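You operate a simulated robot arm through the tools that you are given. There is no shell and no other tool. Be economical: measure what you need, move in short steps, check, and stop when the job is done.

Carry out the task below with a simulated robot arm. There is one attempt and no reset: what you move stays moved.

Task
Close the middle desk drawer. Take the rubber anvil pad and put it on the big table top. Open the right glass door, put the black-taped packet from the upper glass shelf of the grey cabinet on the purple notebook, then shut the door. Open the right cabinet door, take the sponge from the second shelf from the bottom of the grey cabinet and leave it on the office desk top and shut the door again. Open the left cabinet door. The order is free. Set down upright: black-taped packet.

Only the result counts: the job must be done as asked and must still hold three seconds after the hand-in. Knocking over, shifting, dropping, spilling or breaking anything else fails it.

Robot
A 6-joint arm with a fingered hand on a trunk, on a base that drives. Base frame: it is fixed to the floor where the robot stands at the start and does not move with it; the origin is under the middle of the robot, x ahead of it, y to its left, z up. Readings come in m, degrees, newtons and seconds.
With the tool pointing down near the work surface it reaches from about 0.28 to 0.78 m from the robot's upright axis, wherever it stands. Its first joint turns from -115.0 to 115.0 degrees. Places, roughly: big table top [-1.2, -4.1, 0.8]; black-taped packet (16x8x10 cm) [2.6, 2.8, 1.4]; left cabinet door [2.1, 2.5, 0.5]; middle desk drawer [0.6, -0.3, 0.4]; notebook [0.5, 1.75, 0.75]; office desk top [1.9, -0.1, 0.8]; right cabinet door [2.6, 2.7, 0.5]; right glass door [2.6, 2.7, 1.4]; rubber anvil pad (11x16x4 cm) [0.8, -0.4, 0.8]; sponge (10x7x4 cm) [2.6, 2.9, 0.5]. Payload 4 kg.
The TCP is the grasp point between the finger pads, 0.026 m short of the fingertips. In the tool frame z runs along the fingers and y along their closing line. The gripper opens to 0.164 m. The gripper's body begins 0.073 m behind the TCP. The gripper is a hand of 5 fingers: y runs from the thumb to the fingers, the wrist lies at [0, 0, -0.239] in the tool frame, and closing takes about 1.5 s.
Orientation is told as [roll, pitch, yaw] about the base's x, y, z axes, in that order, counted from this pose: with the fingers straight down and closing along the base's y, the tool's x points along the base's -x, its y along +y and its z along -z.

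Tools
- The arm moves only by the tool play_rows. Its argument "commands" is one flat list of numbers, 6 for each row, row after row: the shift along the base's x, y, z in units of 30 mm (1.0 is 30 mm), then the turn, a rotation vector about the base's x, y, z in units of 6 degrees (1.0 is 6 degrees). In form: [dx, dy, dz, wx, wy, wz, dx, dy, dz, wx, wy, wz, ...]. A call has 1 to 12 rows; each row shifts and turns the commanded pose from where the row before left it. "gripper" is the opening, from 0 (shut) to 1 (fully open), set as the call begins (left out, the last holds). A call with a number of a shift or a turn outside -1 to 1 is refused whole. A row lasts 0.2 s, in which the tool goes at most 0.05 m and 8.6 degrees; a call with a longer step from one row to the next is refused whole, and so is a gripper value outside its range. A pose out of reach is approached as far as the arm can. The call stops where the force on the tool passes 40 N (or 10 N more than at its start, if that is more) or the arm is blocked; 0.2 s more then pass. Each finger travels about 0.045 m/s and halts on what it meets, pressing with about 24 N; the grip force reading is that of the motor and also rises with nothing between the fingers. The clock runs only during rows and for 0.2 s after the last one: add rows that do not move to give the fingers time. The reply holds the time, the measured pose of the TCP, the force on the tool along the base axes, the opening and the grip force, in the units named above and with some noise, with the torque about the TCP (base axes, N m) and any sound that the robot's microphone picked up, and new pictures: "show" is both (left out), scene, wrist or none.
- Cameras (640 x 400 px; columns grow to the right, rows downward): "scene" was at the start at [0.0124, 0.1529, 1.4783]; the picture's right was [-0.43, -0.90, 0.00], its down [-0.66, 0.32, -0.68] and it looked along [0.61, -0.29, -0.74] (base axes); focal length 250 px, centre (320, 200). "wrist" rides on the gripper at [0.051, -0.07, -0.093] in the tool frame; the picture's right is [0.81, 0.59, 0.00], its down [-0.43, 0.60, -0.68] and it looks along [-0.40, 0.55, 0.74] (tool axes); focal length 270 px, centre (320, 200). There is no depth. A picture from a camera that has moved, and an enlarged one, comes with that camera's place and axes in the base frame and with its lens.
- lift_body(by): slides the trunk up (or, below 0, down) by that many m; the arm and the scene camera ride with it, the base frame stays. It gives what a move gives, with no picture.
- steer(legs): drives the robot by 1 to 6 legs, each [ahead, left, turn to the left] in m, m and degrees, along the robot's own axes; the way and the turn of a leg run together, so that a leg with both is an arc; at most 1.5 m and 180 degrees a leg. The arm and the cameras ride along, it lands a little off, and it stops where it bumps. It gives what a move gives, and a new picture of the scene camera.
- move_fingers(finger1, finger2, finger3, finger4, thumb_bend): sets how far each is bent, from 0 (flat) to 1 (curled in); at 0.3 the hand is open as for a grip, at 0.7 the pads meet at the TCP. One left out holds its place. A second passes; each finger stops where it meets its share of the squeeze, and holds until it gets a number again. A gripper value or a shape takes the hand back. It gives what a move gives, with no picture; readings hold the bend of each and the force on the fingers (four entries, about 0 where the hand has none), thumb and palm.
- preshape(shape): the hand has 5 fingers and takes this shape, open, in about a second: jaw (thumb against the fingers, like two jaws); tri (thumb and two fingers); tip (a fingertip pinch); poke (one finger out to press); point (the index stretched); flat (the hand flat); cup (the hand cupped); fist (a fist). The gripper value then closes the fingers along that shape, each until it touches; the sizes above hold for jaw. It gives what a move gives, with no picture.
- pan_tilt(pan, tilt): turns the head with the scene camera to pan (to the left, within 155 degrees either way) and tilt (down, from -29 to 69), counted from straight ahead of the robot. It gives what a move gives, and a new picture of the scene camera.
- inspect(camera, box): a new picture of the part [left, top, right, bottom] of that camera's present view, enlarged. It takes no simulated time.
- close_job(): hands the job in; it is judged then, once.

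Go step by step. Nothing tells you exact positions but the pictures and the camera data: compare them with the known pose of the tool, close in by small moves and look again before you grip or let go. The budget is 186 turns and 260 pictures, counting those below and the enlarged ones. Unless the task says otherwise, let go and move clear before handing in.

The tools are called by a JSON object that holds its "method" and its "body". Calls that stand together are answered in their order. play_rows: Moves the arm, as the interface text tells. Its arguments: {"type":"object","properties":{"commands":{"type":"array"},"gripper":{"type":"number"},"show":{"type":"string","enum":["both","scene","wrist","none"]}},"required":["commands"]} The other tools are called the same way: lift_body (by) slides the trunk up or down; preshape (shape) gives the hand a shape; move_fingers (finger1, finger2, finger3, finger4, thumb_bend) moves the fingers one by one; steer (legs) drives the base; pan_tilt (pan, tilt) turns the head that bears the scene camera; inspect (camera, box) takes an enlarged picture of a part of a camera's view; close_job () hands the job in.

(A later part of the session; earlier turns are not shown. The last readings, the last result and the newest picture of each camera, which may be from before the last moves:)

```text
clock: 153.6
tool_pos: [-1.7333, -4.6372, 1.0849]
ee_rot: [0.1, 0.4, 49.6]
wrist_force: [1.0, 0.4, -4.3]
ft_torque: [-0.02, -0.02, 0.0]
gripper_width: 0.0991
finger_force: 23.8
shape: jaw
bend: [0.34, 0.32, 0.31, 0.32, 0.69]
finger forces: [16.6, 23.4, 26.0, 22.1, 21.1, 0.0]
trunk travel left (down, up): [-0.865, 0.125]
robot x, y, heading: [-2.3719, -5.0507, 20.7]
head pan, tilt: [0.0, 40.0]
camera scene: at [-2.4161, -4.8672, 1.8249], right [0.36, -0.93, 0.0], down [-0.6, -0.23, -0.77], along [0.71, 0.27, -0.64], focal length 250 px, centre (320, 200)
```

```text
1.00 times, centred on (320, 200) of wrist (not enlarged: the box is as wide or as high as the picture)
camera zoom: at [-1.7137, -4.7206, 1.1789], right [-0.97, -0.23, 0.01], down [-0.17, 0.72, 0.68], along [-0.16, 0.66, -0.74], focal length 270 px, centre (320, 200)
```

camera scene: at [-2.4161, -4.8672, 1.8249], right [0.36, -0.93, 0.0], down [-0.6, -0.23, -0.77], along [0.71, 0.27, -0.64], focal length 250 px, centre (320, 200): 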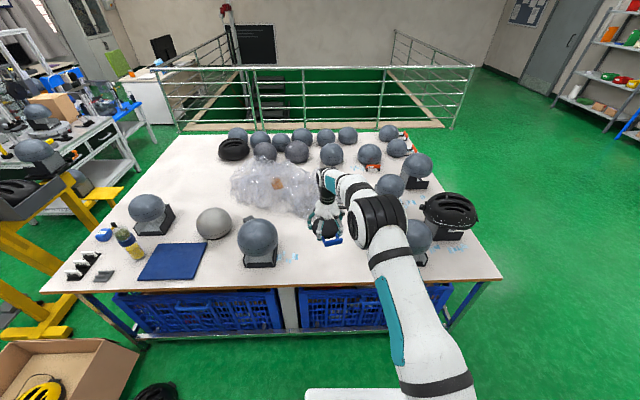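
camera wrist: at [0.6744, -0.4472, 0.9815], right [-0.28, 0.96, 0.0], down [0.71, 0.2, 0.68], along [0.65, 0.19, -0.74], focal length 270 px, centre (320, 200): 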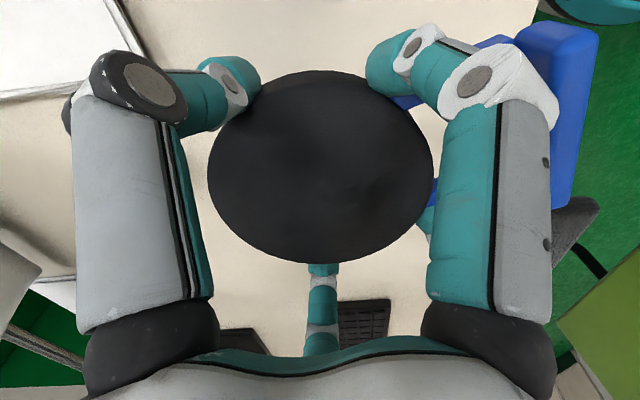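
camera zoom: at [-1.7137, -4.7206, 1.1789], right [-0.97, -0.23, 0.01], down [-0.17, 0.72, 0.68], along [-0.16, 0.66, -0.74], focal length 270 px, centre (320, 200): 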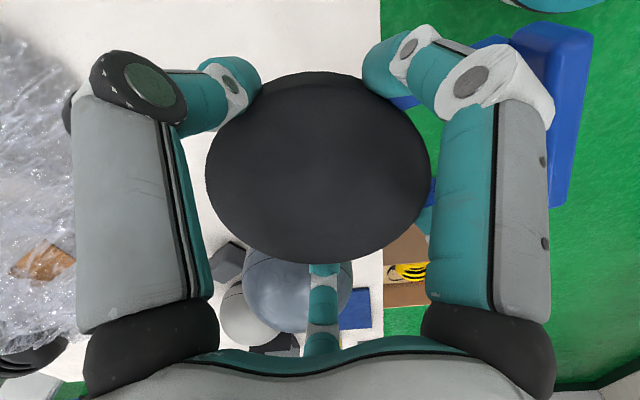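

The pad is above the free patch. I move a bit deeper and lower the trunk, then creep down.

{"method": "play_rows", "body": {"commands": [0.92, 0.39, 0, 0, 0, 0], "show": "none"}}

{"method": "lift_body", "body": {"by": -0.19}}

{"method": "inspect", "body": {"camera": "scene", "box": [220, 150, 460, 300]}}

```text
clock: 154.0
tool_pos: [-1.7056, -4.6239, 1.0828]
ee_rot: [0.2, 0.4, 49.5]
wrist_force: [1.1, -0.1, -3.2]
ft_torque: [-0.04, -0.03, -0.01]
gripper_width: 0.0994
finger_force: 23.5
shape: jaw
bend: [0.34, 0.32, 0.31, 0.32, 0.69]
finger forces: [16.8, 23.3, 26.0, 22.4, 21.0, 0.1]
trunk travel left (down, up): [-0.865, 0.125]
robot x, y, heading: [-2.3775, -5.0513, 20.9]
head pan, tilt: [0.0, 40.0]
```

```text
clock: 156.1
tool_pos: [-1.708, -4.6253, 0.8945]
ee_rot: [0.1, 0.3, 49.5]
wrist_force: [-0.3, -0.3, -3.2]
ft_torque: [0.03, 0.0, 0.02]
gripper_width: 0.0988
finger_force: 23.9
shape: jaw
bend: [0.34, 0.32, 0.31, 0.32, 0.69]
finger forces: [16.8, 23.3, 26.0, 22.4, 21.0, 0.1]
trunk travel left (down, up): [-0.675, 0.315]
robot x, y, heading: [-2.3739, -5.051, 20.8]
head pan, tilt: [0.0, 40.0]
```

```text
2.67 times, centred on (340, 225) of scene
camera zoom: at [-2.4169, -4.8677, 1.635], right [0.36, -0.93, 0.0], down [-0.6, -0.23, -0.77], along [0.72, 0.27, -0.64], focal length 665 px, centre (267, 133)
```

zoom: 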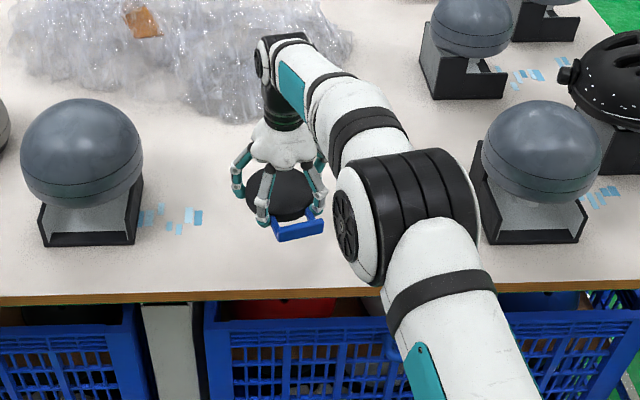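

Clear all round. I creep down until the pad touches.

{"method": "play_rows", "body": {"commands": [0, 0, -0.4, 0, 0, 0, 0, 0, -0.4, 0, 0, 0, 0, 0, -0.4, 0, 0, 0, 0, 0, -0.2, 0, 0, 0], "show": "none"}}

{"method": "inspect", "body": {"camera": "scene", "box": [280, 190, 360, 250]}}

```text
clock: 157.1
tool_pos: [-1.7074, -4.6256, 0.8527]
ee_rot: [0.1, 0.4, 49.6]
wrist_force: [-0.4, -0.2, -3.1]
ft_torque: [-0.01, -0.03, 0.01]
gripper_width: 0.0989
finger_force: 23.9
shape: jaw
bend: [0.34, 0.32, 0.31, 0.32, 0.69]
finger forces: [16.8, 23.2, 25.9, 22.2, 21.1, 0.0]
trunk travel left (down, up): [-0.675, 0.315]
robot x, y, heading: [-2.3768, -5.0519, 21.0]
head pan, tilt: [0.0, 40.0]
```

```text
6.67 times, centred on (320, 220) of scene
camera zoom: at [-2.4168, -4.8676, 1.635], right [0.36, -0.93, 0.0], down [-0.6, -0.23, -0.77], along [0.72, 0.27, -0.64], focal length 1664 px, centre (320, 67)
```

zoom: 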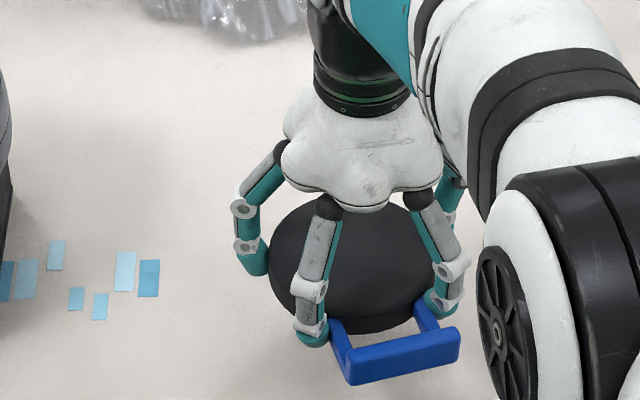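

{"method": "play_rows", "body": {"commands": [0, 0, -0.2, 0, 0, 0, 0, 0, -0.2, 0, 0, 0, 0, 0, -0.2, 0, 0, 0], "show": "none"}}

{"method": "inspect", "body": {"camera": "scene", "box": [280, 190, 360, 250]}}

```text
clock: 157.9
tool_pos: [-1.7078, -4.625, 0.8351]
ee_rot: [0.2, 0.4, 49.6]
wrist_force: [1.3, 0.4, -2.7]
ft_torque: [0.0, -0.01, 0.0]
gripper_width: 0.0988
finger_force: 23.9
shape: jaw
bend: [0.34, 0.32, 0.31, 0.32, 0.69]
finger forces: [16.9, 23.1, 25.9, 22.2, 21.0, 0.0]
trunk travel left (down, up): [-0.675, 0.315]
robot x, y, heading: [-2.3767, -5.0554, 20.9]
head pan, tilt: [0.0, 40.0]
```

```text
6.67 times, centred on (320, 220) of scene
camera zoom: at [-2.4168, -4.8675, 1.635], right [0.36, -0.93, 0.0], down [-0.6, -0.23, -0.77], along [0.72, 0.27, -0.64], focal length 1664 px, centre (320, 67)
```

zoom: 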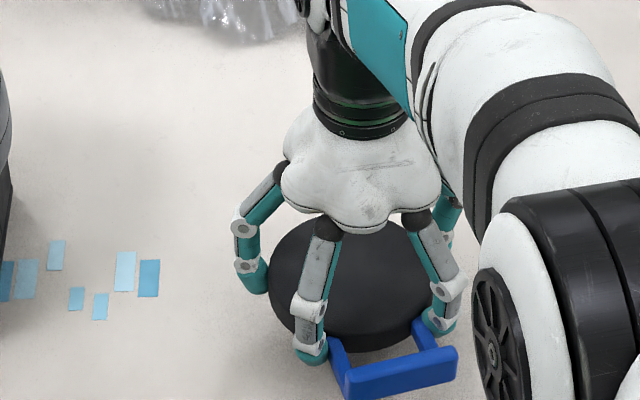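

{"method": "play_rows", "body": {"commands": [0, 0, -0.15, 0, 0, 0, 0, 0, -0.15, 0, 0, 0, 0, 0, -0.15, 0, 0, 0], "show": "none"}}

```text
clock: 158.7
tool_pos: [-1.7084, -4.6241, 0.8209]
ee_rot: [0.1, 0.4, 49.6]
wrist_force: [-0.1, -0.4, -3.4]
ft_torque: [-0.02, 0.0, -0.01]
gripper_width: 0.0989
finger_force: 24.1
shape: jaw
bend: [0.34, 0.32, 0.31, 0.32, 0.69]
finger forces: [16.8, 23.2, 25.9, 22.2, 21.1, 0.0]
trunk travel left (down, up): [-0.675, 0.315]
robot x, y, heading: [-2.3728, -5.0481, 21.1]
head pan, tilt: [0.0, 40.0]
```

No contact yet; I keep creeping.

{"method": "play_rows", "body": {"commands": [0, 0, -0.15, 0, 0, 0, 0, 0, -0.15, 0, 0, 0, 0, 0, -0.15, 0, 0, 0], "show": "none"}}

{"method": "inspect", "body": {"camera": "scene", "box": [280, 190, 360, 250]}}

```text
clock: 159.5
tool_pos: [-1.7073, -4.6255, 0.8086]
ee_rot: [0.1, 0.4, 49.6]
wrist_force: [1.0, -0.9, -3.4]
ft_torque: [0.0, 0.01, -0.03]
gripper_width: 0.0992
finger_force: 23.9
shape: jaw
bend: [0.34, 0.32, 0.31, 0.32, 0.69]
finger forces: [16.8, 23.3, 25.9, 22.4, 21.1, 0.0]
trunk travel left (down, up): [-0.675, 0.315]
robot x, y, heading: [-2.3743, -5.0523, 21.2]
head pan, tilt: [0.0, 40.0]
```

```text
6.67 times, centred on (320, 220) of scene
camera zoom: at [-2.4168, -4.8676, 1.635], right [0.36, -0.93, 0.0], down [-0.6, -0.23, -0.77], along [0.72, 0.27, -0.64], focal length 1664 px, centre (320, 67)
```

zoom: 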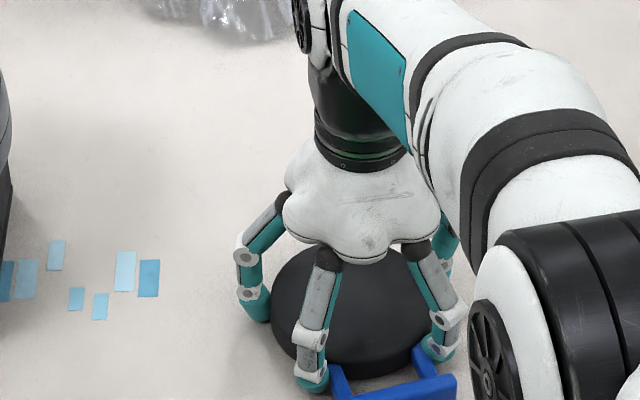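

{"method": "play_rows", "body": {"commands": [0, 0, -0.15, 0, 0, 0, 0, 0, -0.15, 0, 0, 0, 0, 0, -0.15, 0, 0, 0], "show": "none"}}

```text
clock: 160.2
tool_pos: [-1.7041, -4.6238, 0.8065]
ee_rot: [-0.1, -0.4, 49.5]
wrist_force: [-4.5, -2.8, 17.8]
ft_torque: [-0.24, 0.82, 0.03]
gripper_width: 0.0981
finger_force: 24.1
shape: jaw
bend: [0.33, 0.31, 0.31, 0.32, 0.69]
finger forces: [27.2, 32.5, 30.8, 22.8, 20.6, 0.0]
trunk travel left (down, up): [-0.675, 0.315]
robot x, y, heading: [-2.3726, -5.0525, 20.7]
head pan, tilt: [0.0, 40.0]
stopped in row 3: the force on the tool passed its limit at 45 N (the readings are from after the stop); the commanded pose is now the measured one
```

Contact. I open the hand, then rise straight up.

{"method": "play_rows", "body": {"commands": [0, 0, 0, 0, 0, 0, 0, 0, 0, 0, 0, 0, 0, 0, 0, 0, 0, 0, 0, 0, 0, 0, 0, 0, 0, 0, 0, 0, 0, 0, 0, 0, 0, 0, 0, 0, 0, 0, 0, 0, 0, 0, 0, 0, 0, 0, 0, 0], "gripper": 1, "show": "wrist"}}

{"method": "play_rows", "body": {"commands": [0, 0, 0.5, 0, 0, 0, 0, 0, 0.7, 0, 0, 0, 0, 0, 1, 0, 0, 0, 0, 0, 1, 0, 0, 0, 0, 0, 1, 0, 0, 0], "show": "wrist"}}

{"method": "lift_body", "body": {"by": 0.19}}

{"method": "inspect", "body": {"camera": "scene", "box": [220, 150, 460, 300]}}

```text
clock: 160.8
tool_pos: [-1.6998, -4.6204, 0.8068]
ee_rot: [-0.1, -0.9, 49.6]
wrist_force: [1.1, 0.3, -0.1]
ft_torque: [-0.04, 0.06, 0.0]
gripper_width: 0.164
finger_force: 0.0
shape: jaw
bend: [0.3, 0.3, 0.3, 0.3, 0.3]
finger forces: [0.1, 0.1, 0.0, 0.0, 0.0, 0.0]
trunk travel left (down, up): [-0.675, 0.315]
robot x, y, heading: [-2.3758, -5.0516, 21.0]
head pan, tilt: [0.0, 40.0]
stopped in row 2: the force on the tool passed its limit at 42 N (the readings are from after the stop); the commanded pose is now the measured one
camera wrist: at [-1.6809, -4.7045, 0.9013], right [-0.97, -0.23, -0.01], down [-0.18, 0.71, 0.68], along [-0.15, 0.66, -0.73], focal length 270 px, centre (320, 200)
```

wrist: 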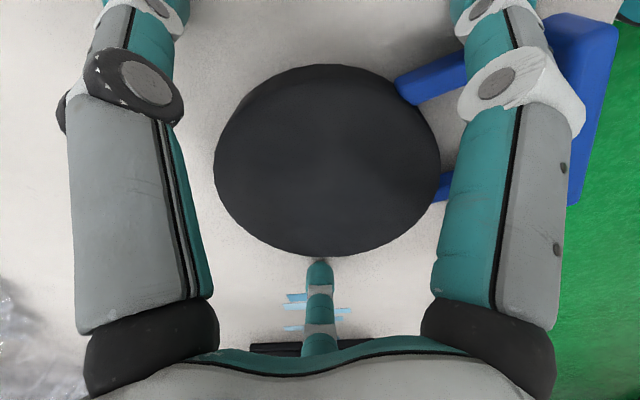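

```text
clock: 162.0
tool_pos: [-1.7005, -4.6215, 0.9353]
ee_rot: [-0.1, -0.9, 49.6]
wrist_force: [0.7, -0.2, -0.6]
ft_torque: [-0.01, -0.03, 0.02]
gripper_width: 0.1639
finger_force: 0.0
shape: jaw
bend: [0.3, 0.3, 0.3, 0.3, 0.3]
finger forces: [0.0, 0.0, 0.0, 0.1, 0.1, 0.0]
trunk travel left (down, up): [-0.675, 0.315]
robot x, y, heading: [-2.3704, -5.0532, 20.7]
head pan, tilt: [0.0, 40.0]
camera wrist: at [-1.6816, -4.7052, 1.0299], right [-0.97, -0.24, -0.02], down [-0.18, 0.71, 0.68], along [-0.15, 0.67, -0.73], focal length 270 px, centre (320, 200)
```

wrist: 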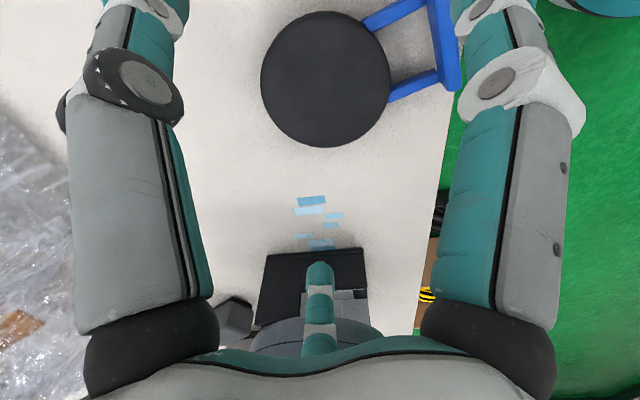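

```text
clock: 164.1
tool_pos: [-1.7001, -4.6216, 1.1265]
ee_rot: [-0.4, -0.9, 49.6]
wrist_force: [0.9, -0.9, -0.2]
ft_torque: [0.0, 0.03, -0.01]
gripper_width: 0.1638
finger_force: 0.1
shape: jaw
bend: [0.3, 0.3, 0.3, 0.3, 0.3]
finger forces: [0.0, 0.1, 0.0, 0.1, 0.1, 0.1]
trunk travel left (down, up): [-0.865, 0.125]
robot x, y, heading: [-2.3748, -5.0533, 20.7]
head pan, tilt: [0.0, 40.0]
```

```text
2.67 times, centred on (340, 225) of scene
camera zoom: at [-2.4171, -4.8677, 1.8249], right [0.36, -0.93, 0.0], down [-0.6, -0.23, -0.77], along [0.72, 0.27, -0.64], focal length 665 px, centre (267, 133)
```

zoom: 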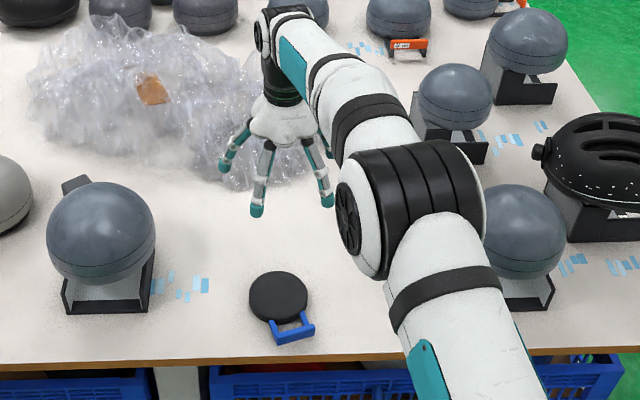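

The pad stands on the big table. Now I return the same way I came, checking as I go.

{"method": "steer", "body": {"legs": [[-0.65, 0, 2], [0, 1.4, 0], [0, 1.4, 0], [0, 0.35, 0]]}}

```text
clock: 182.7
tool_pos: [-3.5788, -1.9082, 1.1248]
ee_rot: [-0.3, -0.9, 53.5]
wrist_force: [-1.0, 0.1, -0.1]
ft_torque: [-0.01, -0.01, 0.02]
gripper_width: 0.1641
finger_force: 0.0
shape: jaw
bend: [0.3, 0.3, 0.3, 0.3, 0.3]
finger forces: [0.0, 0.0, 0.0, 0.0, 0.0, 0.0]
trunk travel left (down, up): [-0.865, 0.125]
robot x, y, heading: [-4.2278, -2.383, 24.7]
head pan, tilt: [0.0, 40.0]
camera scene: at [-4.2789, -2.201, 1.8249], right [0.42, -0.91, 0.0], down [-0.58, -0.27, -0.77], along [0.7, 0.32, -0.64], focal length 250 px, centre (320, 200)
```

scene: 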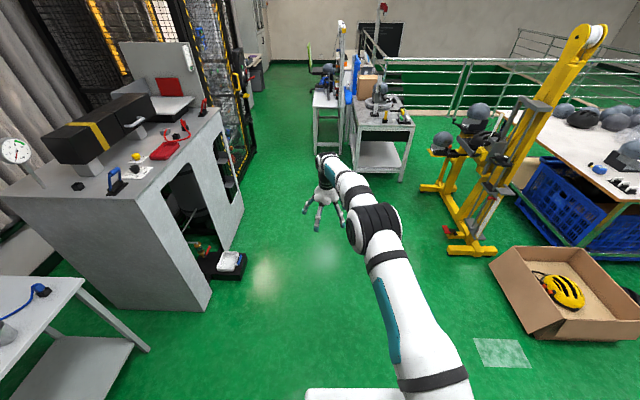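

The lane back is visible. I go forward and gradually left into it.

{"method": "steer", "body": {"legs": [[1.5, 0.2, -1.7], [0.6, 0.45, 0], [0.6, 0.08, 0]]}}

```text
refused: leg 1 is longer than a leg can be; nothing moved
```

{"method": "steer", "body": {"legs": [[1.45, 0.2, -1.7], [0.65, 0.45, 0], [0.6, 0.08, 0]]}}

```text
clock: 197.0
tool_pos: [-1.3446, -0.1619, 1.1249]
ee_rot: [-0.2, -0.8, 51.8]
wrist_force: [0.1, 0.6, 0.0]
ft_torque: [-0.01, 0.0, -0.03]
gripper_width: 0.1641
finger_force: 0.1
shape: jaw
bend: [0.3, 0.3, 0.3, 0.3, 0.3]
finger forces: [0.0, 0.0, 0.0, 0.0, 0.1, 0.1]
trunk travel left (down, up): [-0.865, 0.125]
robot x, y, heading: [-2.0033, -0.6216, 23.2]
head pan, tilt: [0.0, 40.0]
camera scene: at [-2.0529, -0.4366, 1.8249], right [0.39, -0.92, 0.0], down [-0.59, -0.25, -0.77], along [0.7, 0.3, -0.64], focal length 250 px, centre (320, 200)
```

scene: 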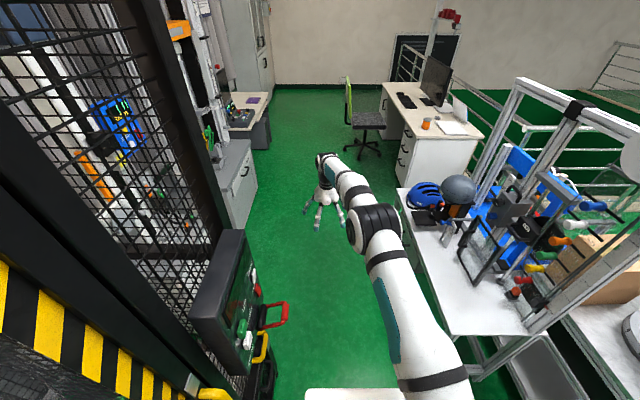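

I'm in the lane, with the bench right and cage left. Straight ahead.

{"method": "steer", "body": {"legs": [[1.45, 0.03, 0], [1.0, 0.1, 0]]}}

```text
clock: 209.0
tool_pos: [0.8329, 0.9367, 1.1246]
ee_rot: [-0.3, -0.9, 52.6]
wrist_force: [-0.4, 0.3, 0.5]
ft_torque: [-0.03, -0.01, -0.02]
gripper_width: 0.1642
finger_force: 0.1
shape: jaw
bend: [0.3, 0.3, 0.3, 0.3, 0.3]
finger forces: [0.1, 0.0, 0.1, 0.1, 0.1, 0.1]
trunk travel left (down, up): [-0.865, 0.125]
robot x, y, heading: [0.1795, 0.4716, 23.9]
head pan, tilt: [0.0, 40.0]
camera scene: at [0.1306, 0.6525, 1.825], right [0.41, -0.91, 0.0], down [-0.59, -0.26, -0.77], along [0.7, 0.31, -0.64], focal length 250 px, centre (320, 200)
```

scene: 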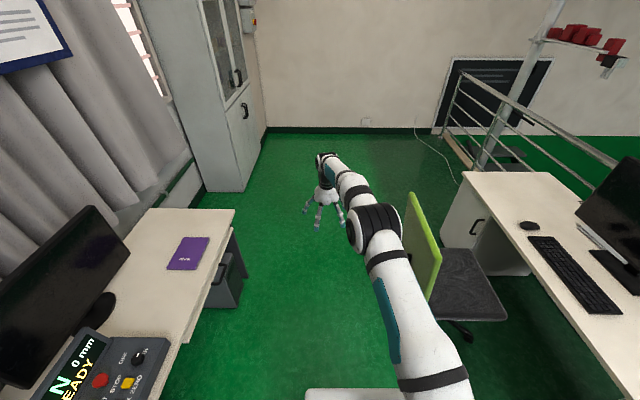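

Back by the desks. Next I go past the chair toward the grey cabinet.

{"method": "steer", "body": {"legs": [[1.45, 0.22, 0], [0.5, 0, 0]]}}

{"method": "pan_tilt", "body": {"pan": 40, "tilt": 25}}

```text
clock: 218.8
tool_pos: [2.5101, 1.937, 1.1247]
ee_rot: [-0.2, -0.9, 53.1]
wrist_force: [-0.1, -0.4, -0.3]
ft_torque: [0.03, 0.01, 0.02]
gripper_width: 0.164
finger_force: 0.1
shape: jaw
bend: [0.3, 0.3, 0.3, 0.3, 0.3]
finger forces: [0.0, 0.0, 0.0, 0.0, 0.1, 0.0]
trunk travel left (down, up): [-0.865, 0.125]
robot x, y, heading: [1.8637, 1.4633, 24.5]
head pan, tilt: [0.0, 40.0]
camera scene: at [1.8107, 1.6462, 1.825], right [0.41, -0.91, 0.0], down [-0.59, -0.27, -0.77], along [0.7, 0.32, -0.64], focal length 250 px, centre (320, 200)
```

scene: 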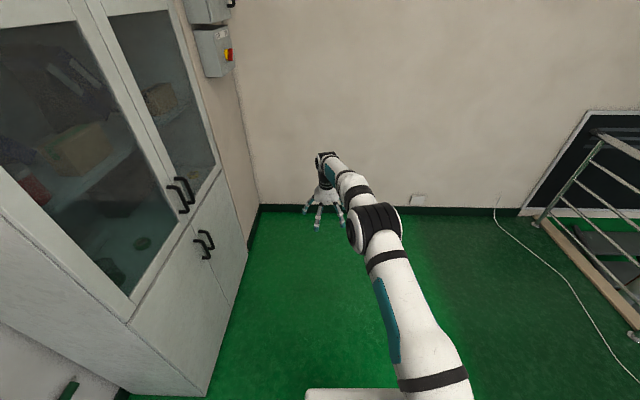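

```text
clock: 219.8
tool_pos: [2.5105, 1.9358, 1.1249]
ee_rot: [-0.3, -0.9, 53.1]
wrist_force: [0.2, -0.3, -0.4]
ft_torque: [-0.02, -0.01, 0.0]
gripper_width: 0.1641
finger_force: 0.0
shape: jaw
bend: [0.3, 0.3, 0.3, 0.3, 0.3]
finger forces: [0.0, 0.0, 0.0, 0.0, 0.1, 0.0]
trunk travel left (down, up): [-0.865, 0.125]
robot x, y, heading: [1.8586, 1.463, 24.4]
head pan, tilt: [40.0, 25.0]
camera scene: at [1.7722, 1.6936, 1.8483], right [0.9, -0.43, 0.0], down [-0.18, -0.38, -0.91], along [0.39, 0.82, -0.42], focal length 250 px, centre (320, 200)
```

scene: 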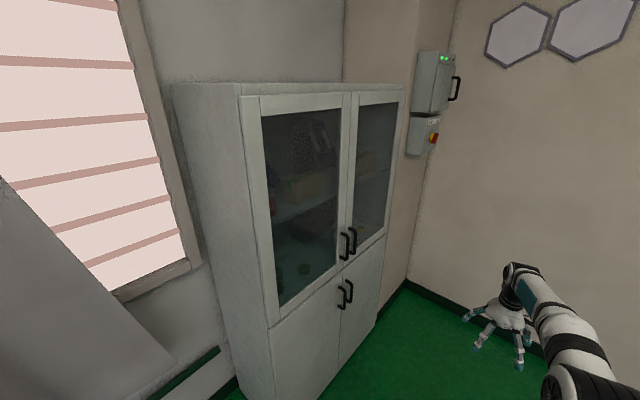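

The cabinet front lies at room-line H≈-1.48 (spanning about (1.9,2.4) to (2.8,2.8)), with vertical black handles at the middle. I move in front of it and face it.

{"method": "steer", "body": {"legs": [[0.7, -0.2, 0], [0, 0, 88.5]]}}

{"method": "pan_tilt", "body": {"pan": -10, "tilt": 25}}

```text
clock: 227.7
tool_pos: [2.12, 2.2158, 1.1248]
ee_rot: [-0.4, -0.9, 143.0]
wrist_force: [-1.5, 0.5, 0.1]
ft_torque: [0.01, 0.01, -0.01]
gripper_width: 0.1637
finger_force: 0.1
shape: jaw
bend: [0.3, 0.3, 0.3, 0.3, 0.3]
finger forces: [0.0, 0.0, 0.1, 0.0, 0.1, 0.0]
trunk travel left (down, up): [-0.865, 0.125]
robot x, y, heading: [2.5934, 1.5661, 114.8]
head pan, tilt: [40.0, 25.0]
camera scene: at [2.3635, 1.4783, 1.8483], right [0.43, 0.9, 0.0], down [0.38, -0.18, -0.91], along [-0.82, 0.39, -0.42], focal length 250 px, centre (320, 200)
```

scene: 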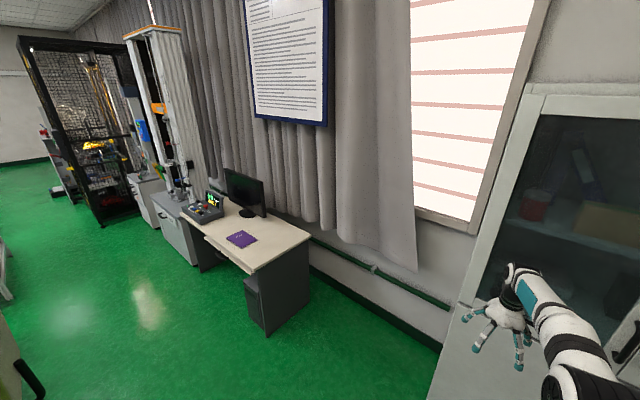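

```text
clock: 228.8
tool_pos: [2.1193, 2.2172, 1.1254]
ee_rot: [-0.4, -0.9, 143.1]
wrist_force: [0.2, -0.4, -0.1]
ft_torque: [0.0, -0.02, 0.0]
gripper_width: 0.1641
finger_force: 0.1
shape: jaw
bend: [0.3, 0.3, 0.3, 0.3, 0.3]
finger forces: [0.1, 0.0, 0.0, 0.0, 0.1, 0.0]
trunk travel left (down, up): [-0.865, 0.125]
robot x, y, heading: [2.592, 1.5668, 114.4]
head pan, tilt: [-10.0, 25.0]
camera scene: at [2.4237, 1.5278, 1.8483], right [0.97, 0.25, 0.0], down [0.11, -0.41, -0.91], along [-0.23, 0.88, -0.42], focal length 250 px, centre (320, 200)
```

scene: 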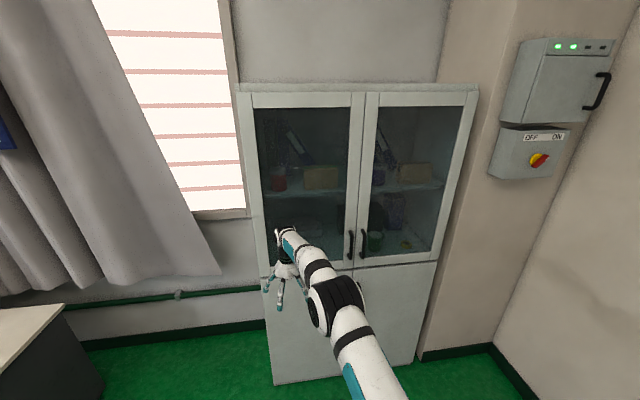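

I face the cabinet. Zooming on its contents and handles.

{"method": "inspect", "body": {"camera": "scene", "box": [240, 80, 480, 270]}}

{"method": "inspect", "body": {"camera": "scene", "box": [360, 100, 470, 190]}}

```text
2.11 times, centred on (360, 175) of scene
camera zoom: at [2.4237, 1.5278, 1.8483], right [0.97, 0.25, 0.0], down [0.11, -0.41, -0.91], along [-0.23, 0.88, -0.42], focal length 525 px, centre (236, 253)
```

zoom: 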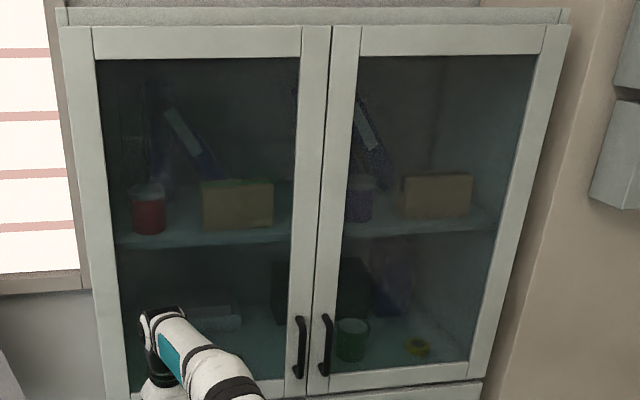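

```text
4.44 times, centred on (415, 145) of scene
camera zoom: at [2.4237, 1.5278, 1.8483], right [0.97, 0.25, 0.0], down [0.11, -0.41, -0.91], along [-0.23, 0.88, -0.42], focal length 1109 px, centre (-102, 444)
```

zoom: 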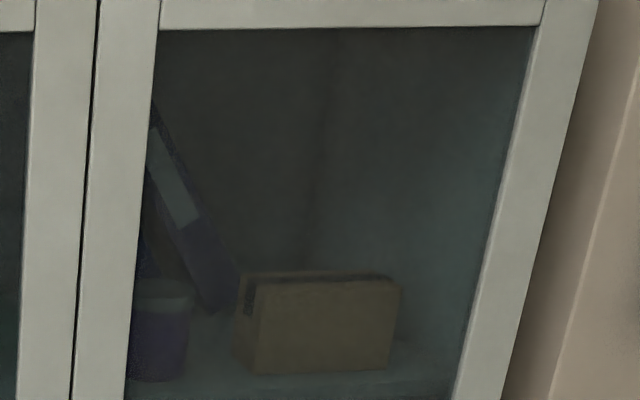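

The packet (brown with black tape) stands on the upper shelf right side; the right glass handle is near (2.37, 2.58), z 1.05–1.21. I turn the hand to point at the cabinet.

{"method": "play_rows", "body": {"commands": [0.7, 0.3, 0, 0, 0, -1, 0.7, 0.3, 0, 0, 0, -1, 0.7, 0.3, 0, 0, 0, -1, 0.7, 0.3, 0, 0, 0, -1, 0.7, 0.3, 0, 0, 0, -1, 0.7, 0.3, 0, 0.92, 0.39, 0, 0.7, 0.3, 0, 0.92, 0.39, 0, 0.7, 0.3, 0, 0.92, 0.39, 0, 0.7, 0.3, 0, 0.92, 0.39, 0, 0.7, 0.3, 0, 0.92, 0.39, 0, 0.7, 0.3, 0, 0.92, 0.39, 0, 0.7, 0.3, 0, 0.92, 0.39, 0], "show": "none"}}

{"method": "play_rows", "body": {"commands": [0.3, 0.12, 0, 0.92, 0.39, 0, 0.3, 0.12, 0, 0.92, 0.39, 0, 0.3, 0.12, 0, 0.92, 0.39, 0, 0.3, 0.12, 0, 0.92, 0.39, 0, 0.3, 0.12, 0, 0.92, 0.39, 0, 0.3, 0.12, 0, 0.92, 0.39, 0, 0.3, 0.12, 0, 0.92, 0.39, 0, 0.3, 0.12, 0, 0.92, 0.39, 0], "show": "scene"}}

{"method": "preshape", "body": {"shape": "tri"}}

{"method": "inspect", "body": {"camera": "scene", "box": [260, 150, 440, 290]}}

{"method": "inspect", "body": {"camera": "wrist", "box": [0, 0, 640, 400]}}

```text
clock: 231.4
tool_pos: [2.3606, 2.3218, 1.1272]
ee_rot: [0.2, -40.1, 113.1]
wrist_force: [0.3, -0.8, 0.5]
ft_torque: [-0.01, -0.02, 0.0]
gripper_width: 0.1639
finger_force: 0.0
shape: jaw
bend: [0.3, 0.3, 0.3, 0.3, 0.3]
finger forces: [0.0, 0.0, 0.1, 0.0, 0.0, 0.0]
out of reach, approached as far as the arm can: row 12
trunk travel left (down, up): [-0.865, 0.125]
robot x, y, heading: [2.5871, 1.5683, 114.5]
head pan, tilt: [-10.0, 25.0]
```

```text
clock: 233.2
tool_pos: [2.4318, 2.3925, 1.1551]
ee_rot: [-8.9, -67.4, 112.2]
wrist_force: [0.0, 0.3, -0.5]
ft_torque: [0.03, -0.03, -0.01]
gripper_width: 0.1642
finger_force: 0.1
shape: jaw
bend: [0.3, 0.3, 0.3, 0.3, 0.3]
finger forces: [0.0, 0.0, 0.0, 0.1, 0.1, 0.1]
out of reach, approached as far as the arm can: row 1, 2, 3, 4, 5
trunk travel left (down, up): [-0.865, 0.125]
robot x, y, heading: [2.5906, 1.5685, 114.2]
head pan, tilt: [-10.0, 25.0]
camera scene: at [2.4242, 1.5283, 1.8484], right [0.97, 0.25, 0.0], down [0.1, -0.41, -0.91], along [-0.23, 0.88, -0.42], focal length 250 px, centre (320, 200)
```

scene: 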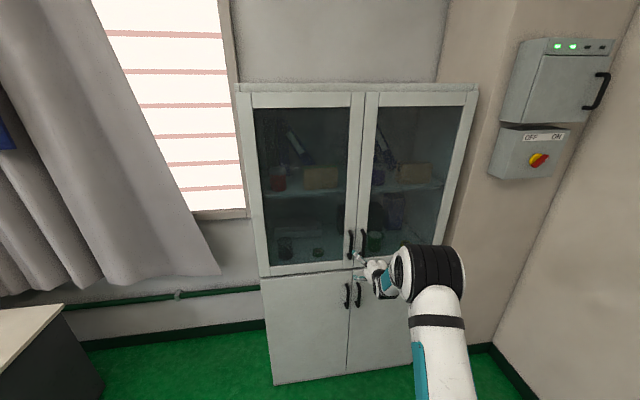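

```text
clock: 234.2
tool_pos: [2.4309, 2.3933, 1.1544]
ee_rot: [-8.8, -67.1, 112.0]
wrist_force: [0.2, 0.4, 0.4]
ft_torque: [0.0, 0.02, 0.03]
gripper_width: 0.1641
finger_force: 0.1
shape: tri
bend: [0.14, 0.3, 0.3, 0.14, 0.3]
finger forces: [0.0, 0.1, 0.1, 0.0, 0.1, 0.0]
trunk travel left (down, up): [-0.865, 0.125]
robot x, y, heading: [2.5903, 1.5654, 114.5]
head pan, tilt: [-10.0, 25.0]
```

```text
2.86 times, centred on (350, 220) of scene
camera zoom: at [2.4239, 1.5278, 1.8483], right [0.97, 0.25, 0.0], down [0.1, -0.41, -0.91], along [-0.22, 0.88, -0.42], focal length 713 px, centre (234, 143)
```

zoom: 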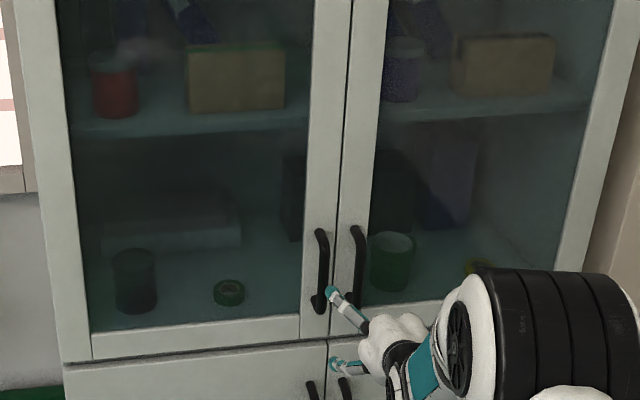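

```text
1.00 times, centred on (320, 200) of wrist (not enlarged: the box is as wide or as high as the picture)
camera zoom: at [2.5244, 2.3079, 1.1499], right [-0.45, -0.43, -0.78], down [-0.5, -0.6, 0.62], along [-0.74, 0.67, 0.05], focal length 270 px, centre (320, 200)
```

zoom: 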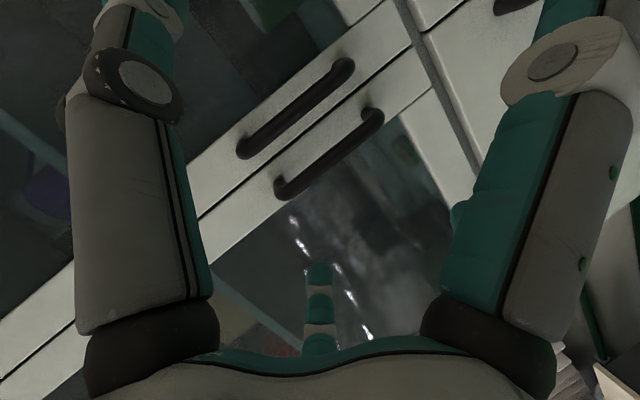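

The "tri" shape spread two digits. I test which digit is which, with the wrist camera.

{"method": "move_fingers", "body": {"thumb_bend": 0.7}}

{"method": "inspect", "body": {"camera": "wrist", "box": [0, 0, 640, 400]}}

{"method": "move_fingers", "body": {"thumb_bend": 0.3, "finger1": 0.8}}

{"method": "inspect", "body": {"camera": "wrist", "box": [0, 0, 640, 400]}}

{"method": "move_fingers", "body": {"finger1": 0.14, "finger2": 0.8}}

{"method": "inspect", "body": {"camera": "wrist", "box": [0, 0, 640, 400]}}

```text
clock: 235.2
tool_pos: [2.4312, 2.393, 1.1557]
ee_rot: [-8.9, -67.1, 112.1]
wrist_force: [0.8, 0.4, 0.1]
ft_torque: [0.02, 0.0, 0.02]
gripper_width: 0.1023
finger_force: 0.0
shape: fingers
bend: [0.14, 0.3, 0.3, 0.14, 0.7]
finger forces: [0.0, 0.0, 0.0, 0.0, 0.1, 0.1]
trunk travel left (down, up): [-0.865, 0.125]
robot x, y, heading: [2.5909, 1.5672, 114.3]
head pan, tilt: [-10.0, 25.0]
```

```text
1.00 times, centred on (320, 200) of wrist (not enlarged: the box is as wide or as high as the picture)
camera zoom: at [2.5244, 2.3079, 1.1498], right [-0.45, -0.43, -0.78], down [-0.5, -0.6, 0.62], along [-0.74, 0.67, 0.05], focal length 270 px, centre (320, 200)
```

zoom: 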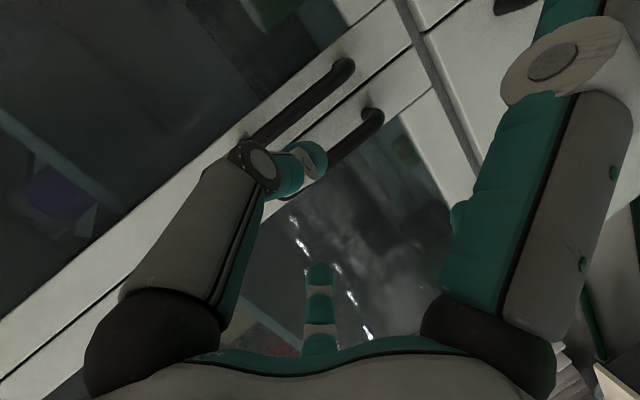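

```text
clock: 236.2
tool_pos: [2.4311, 2.3919, 1.1562]
ee_rot: [-8.8, -67.2, 112.2]
wrist_force: [-0.3, 0.7, 0.0]
ft_torque: [0.03, -0.02, -0.01]
gripper_width: 0.0787
finger_force: 0.1
shape: fingers
bend: [0.8, 0.3, 0.3, 0.14, 0.3]
finger forces: [0.0, 0.0, 0.0, 0.0, 0.1, 0.1]
trunk travel left (down, up): [-0.865, 0.125]
robot x, y, heading: [2.592, 1.5669, 114.5]
head pan, tilt: [-10.0, 25.0]
```

```text
1.00 times, centred on (320, 200) of wrist (not enlarged: the box is as wide or as high as the picture)
camera zoom: at [2.5244, 2.3079, 1.1498], right [-0.45, -0.43, -0.78], down [-0.5, -0.6, 0.62], along [-0.74, 0.67, 0.05], focal length 270 px, centre (320, 200)
```

zoom: 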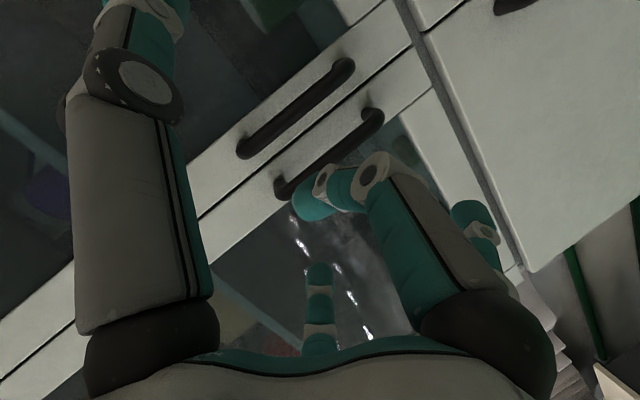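

```text
clock: 237.2
tool_pos: [2.4302, 2.3925, 1.154]
ee_rot: [-8.8, -67.2, 112.2]
wrist_force: [-0.3, 0.7, -0.4]
ft_torque: [0.03, 0.02, 0.0]
gripper_width: 0.1038
finger_force: 0.1
shape: fingers
bend: [0.14, 0.8, 0.3, 0.14, 0.3]
finger forces: [0.1, 0.1, 0.1, 0.1, 0.0, 0.0]
trunk travel left (down, up): [-0.865, 0.125]
robot x, y, heading: [2.5933, 1.5655, 114.4]
head pan, tilt: [-10.0, 25.0]
```

```text
1.00 times, centred on (320, 200) of wrist (not enlarged: the box is as wide or as high as the picture)
camera zoom: at [2.5244, 2.3079, 1.1498], right [-0.45, -0.43, -0.78], down [-0.5, -0.6, 0.62], along [-0.74, 0.67, 0.05], focal length 270 px, centre (320, 200)
```

zoom: 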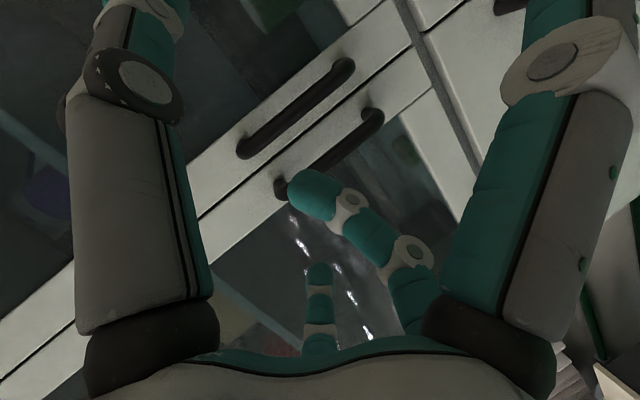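

Identified: thumb at left in the view (+L side), finger 1 right; "tri" opposes the thumb to fingers 2 and 3. I restore tri and finish levelling the hand.

{"method": "preshape", "body": {"shape": "tri"}}

{"method": "play_rows", "body": {"commands": [0, 0, -0.2, 0.86, 0.37, 0.42, 0, 0, -0.2, 0.86, 0.37, 0.42, 0, 0, -0.2, 0.86, 0.37, 0.42, 0, 0, 0, 0.86, 0.37, 0.42], "show": "wrist"}}

```text
clock: 238.1
tool_pos: [2.4308, 2.3929, 1.1545]
ee_rot: [-8.8, -67.2, 112.1]
wrist_force: [-0.3, 0.9, 0.3]
ft_torque: [0.01, 0.0, 0.03]
gripper_width: 0.1639
finger_force: 0.1
shape: tri
bend: [0.14, 0.3, 0.3, 0.14, 0.3]
finger forces: [0.0, 0.0, 0.1, 0.0, 0.1, 0.0]
trunk travel left (down, up): [-0.865, 0.125]
robot x, y, heading: [2.5907, 1.5688, 114.6]
head pan, tilt: [-10.0, 25.0]
```

```text
clock: 239.1
tool_pos: [2.4329, 2.3923, 1.1371]
ee_rot: [-88.4, -88.4, -158.3]
wrist_force: [-0.1, 0.0, -0.4]
ft_torque: [0.01, 0.0, 0.0]
gripper_width: 0.1641
finger_force: 0.1
shape: tri
bend: [0.14, 0.3, 0.3, 0.14, 0.3]
finger forces: [0.0, 0.0, 0.0, 0.1, 0.0, 0.0]
trunk travel left (down, up): [-0.865, 0.125]
robot x, y, heading: [2.5901, 1.5647, 114.3]
head pan, tilt: [-10.0, 25.0]
camera wrist: at [2.5338, 2.3356, 1.0892], right [-0.52, -0.22, -0.82], down [-0.29, -0.86, 0.42], along [-0.8, 0.45, 0.38], focal length 270 px, centre (320, 200)
```

wrist: 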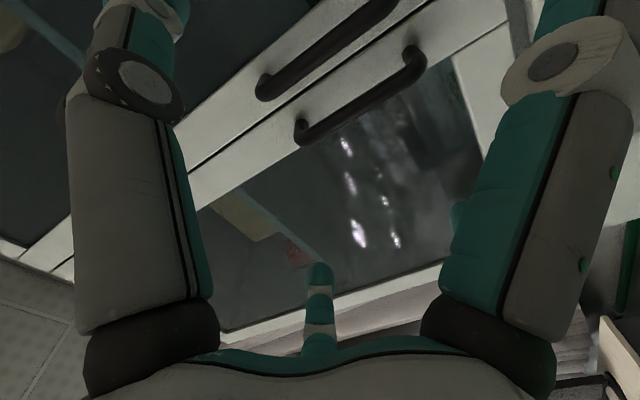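

The hand is level and centred near the right glass handle (L≈3.19). I narrow the fingers first, then advance.

{"method": "play_rows", "body": {"commands": [0, 0, 0, 0, 0, 0, 0, 0, 0, 0, 0, 0, 0, 0, 0, 0, 0, 0, 0, 0, 0, 0, 0, 0, 0.26, 0.11, 0, 0, 0, 0, 0.26, 0.11, 0, 0, 0, 0, -0.39, 0.92, 0, 0, 0, 0, -0.39, 0.92, 0, 0, 0, 0, -0.39, 0.92, 0, 0, 0, 0], "gripper": 0.4, "show": "wrist"}}

{"method": "inspect", "body": {"camera": "scene", "box": [300, 200, 420, 290]}}

```text
clock: 241.1
tool_pos: [2.4109, 2.4832, 1.1366]
ee_rot: [-84.6, -88.5, -162.2]
wrist_force: [0.1, 0.3, 0.5]
ft_torque: [0.01, -0.03, 0.01]
gripper_width: 0.0662
finger_force: 0.0
shape: tri
bend: [0.14, 0.42, 0.42, 0.14, 0.7]
finger forces: [0.0, 0.1, 0.1, 0.0, 0.0, 0.0]
trunk travel left (down, up): [-0.865, 0.125]
robot x, y, heading: [2.5882, 1.5673, 114.4]
head pan, tilt: [-10.0, 25.0]
camera wrist: at [2.5124, 2.4259, 1.0884], right [-0.52, -0.23, -0.82], down [-0.29, -0.86, 0.42], along [-0.8, 0.46, 0.38], focal length 270 px, centre (320, 200)
```

wrist: 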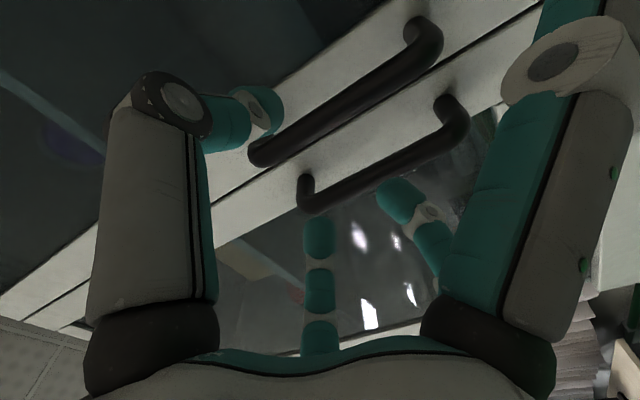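

```text
4.44 times, centred on (360, 245) of scene
camera zoom: at [2.4233, 1.529, 1.8483], right [0.97, 0.25, 0.0], down [0.11, -0.41, -0.91], along [-0.22, 0.88, -0.42], focal length 1109 px, centre (142, 0)
```

zoom: 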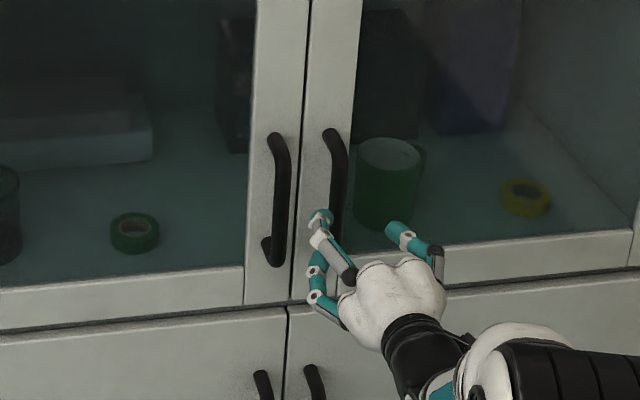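

The TCP axis aims right at the right handle bar, with fingers straddling it. I advance.

{"method": "play_rows", "body": {"commands": [-0.39, 0.92, 0, 0, 0, 0, -0.39, 0.92, 0, 0, 0, 0], "show": "wrist"}}

{"method": "inspect", "body": {"camera": "scene", "box": [320, 210, 400, 270]}}

```text
clock: 241.7
tool_pos: [2.3864, 2.5378, 1.1362]
ee_rot: [-86.3, -88.4, -160.4]
wrist_force: [-0.7, 0.1, 0.1]
ft_torque: [0.01, -0.02, -0.02]
gripper_width: 0.066
finger_force: 0.1
shape: tri
bend: [0.14, 0.42, 0.42, 0.14, 0.7]
finger forces: [0.1, 0.2, 0.0, 0.0, 0.0, 0.0]
trunk travel left (down, up): [-0.865, 0.125]
robot x, y, heading: [2.5901, 1.5675, 114.3]
head pan, tilt: [-10.0, 25.0]
camera wrist: at [2.4897, 2.4818, 1.0895], right [-0.52, -0.22, -0.82], down [-0.29, -0.86, 0.42], along [-0.8, 0.46, 0.38], focal length 270 px, centre (320, 200)
```

wrist: 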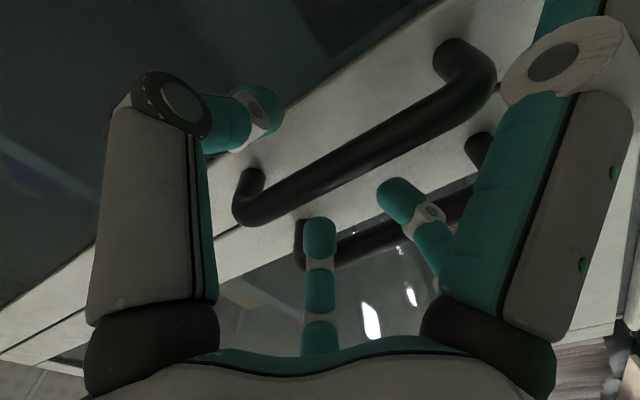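

```text
6.67 times, centred on (360, 240) of scene
camera zoom: at [2.4238, 1.5284, 1.8484], right [0.97, 0.25, 0.0], down [0.1, -0.41, -0.91], along [-0.22, 0.88, -0.42], focal length 1664 px, centre (53, -67)
```

zoom: 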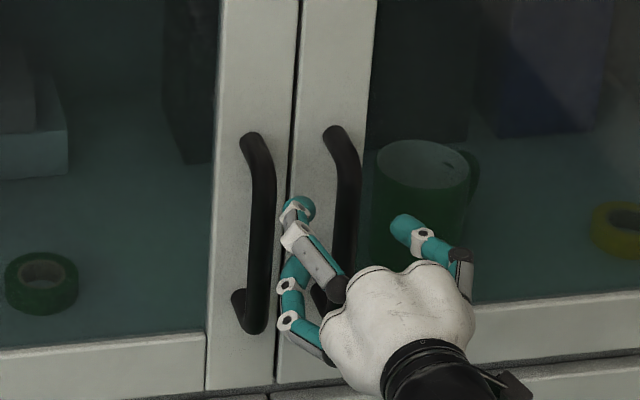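

Fingers straddle the bar properly. A little further, then close.

{"method": "play_rows", "body": {"commands": [-0.28, 0.66, 0, 0, 0, 0], "show": "none"}}

{"method": "play_rows", "body": {"commands": [0, 0, 0, 0, 0, 0, 0, 0, 0, 0, 0, 0, 0, 0, 0, 0, 0, 0, 0, 0, 0, 0, 0, 0, 0, 0, 0, 0, 0, 0], "gripper": 0, "show": "wrist"}}

```text
clock: 242.1
tool_pos: [2.3807, 2.5581, 1.1343]
ee_rot: [-81.9, -88.6, -164.9]
wrist_force: [0.8, 1.1, 1.2]
ft_torque: [0.01, 0.02, 0.02]
gripper_width: 0.0654
finger_force: 0.2
shape: tri
bend: [0.14, 0.42, 0.42, 0.14, 0.7]
finger forces: [0.1, 0.0, 0.6, 0.1, 0.0, 0.0]
trunk travel left (down, up): [-0.865, 0.125]
robot x, y, heading: [2.59, 1.5664, 114.2]
head pan, tilt: [-10.0, 25.0]
```

```text
clock: 243.2
tool_pos: [2.3791, 2.5577, 1.1364]
ee_rot: [-85.6, -88.3, -161.0]
wrist_force: [-1.3, 0.7, -0.2]
ft_torque: [-0.06, 0.0, 0.04]
gripper_width: 0.0
finger_force: 24.0
shape: tri
bend: [0.23, 0.7, 0.7, 0.23, 0.71]
finger forces: [0.0, 1.7, 2.4, 0.0, 0.3, 0.0]
trunk travel left (down, up): [-0.865, 0.125]
robot x, y, heading: [2.5881, 1.5632, 114.5]
head pan, tilt: [-10.0, 25.0]
camera wrist: at [2.4815, 2.5006, 1.0891], right [-0.52, -0.23, -0.82], down [-0.29, -0.86, 0.42], along [-0.8, 0.46, 0.38], focal length 270 px, centre (320, 200)
```

wrist: 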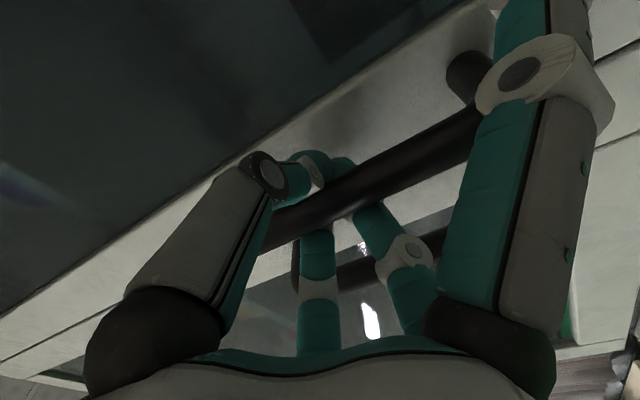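

The fingers have hooked round the bar. I pull along the door's arc.

{"method": "play_rows", "body": {"commands": [0.39, -0.85, 0, 0, 0, 0, 0.44, -0.82, 0, 0, 0, 0, 0.49, -0.79, 0, 0, 0, 0, 0.54, -0.76, 0, 0, 0, 0, 0.58, -0.73, 0, 0, 0, 0], "show": "wrist"}}

{"method": "inspect", "body": {"camera": "scene", "box": [240, 80, 480, 290]}}

```text
clock: 244.4
tool_pos: [2.46, 2.4402, 1.1351]
ee_rot: [-85.9, -88.6, -161.1]
wrist_force: [21.6, 21.9, 1.9]
ft_torque: [0.01, -0.02, 0.23]
gripper_width: 0.0002
finger_force: 23.7
shape: tri
bend: [0.28, 0.7, 0.7, 0.28, 0.72]
finger forces: [0.0, 0.0, 0.0, 0.0, 23.1, 0.0]
trunk travel left (down, up): [-0.865, 0.125]
robot x, y, heading: [2.592, 1.5697, 114.3]
head pan, tilt: [-10.0, 25.0]
camera wrist: at [2.5611, 2.3829, 1.0884], right [-0.52, -0.22, -0.82], down [-0.29, -0.86, 0.42], along [-0.8, 0.46, 0.38], focal length 270 px, centre (320, 200)
```

wrist: 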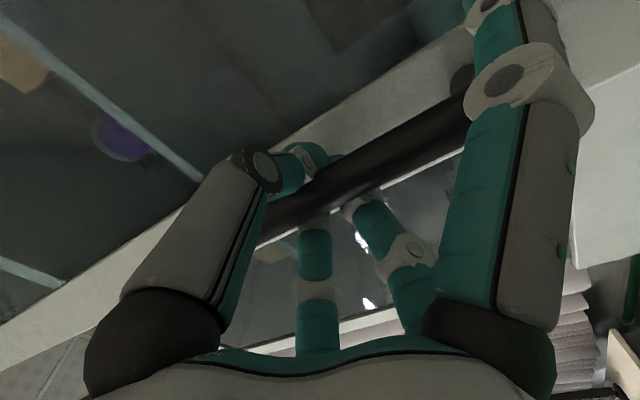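

```text
1.90 times, centred on (360, 185) of scene
camera zoom: at [2.4292, 1.532, 1.8488], right [0.97, 0.25, 0.0], down [0.1, -0.41, -0.91], along [-0.22, 0.88, -0.42], focal length 475 px, centre (244, 229)
```

zoom: 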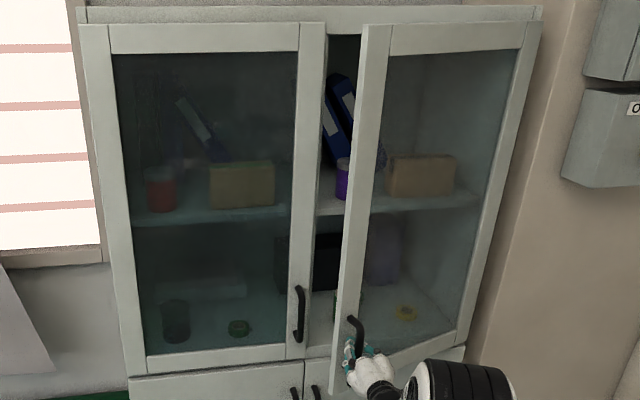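

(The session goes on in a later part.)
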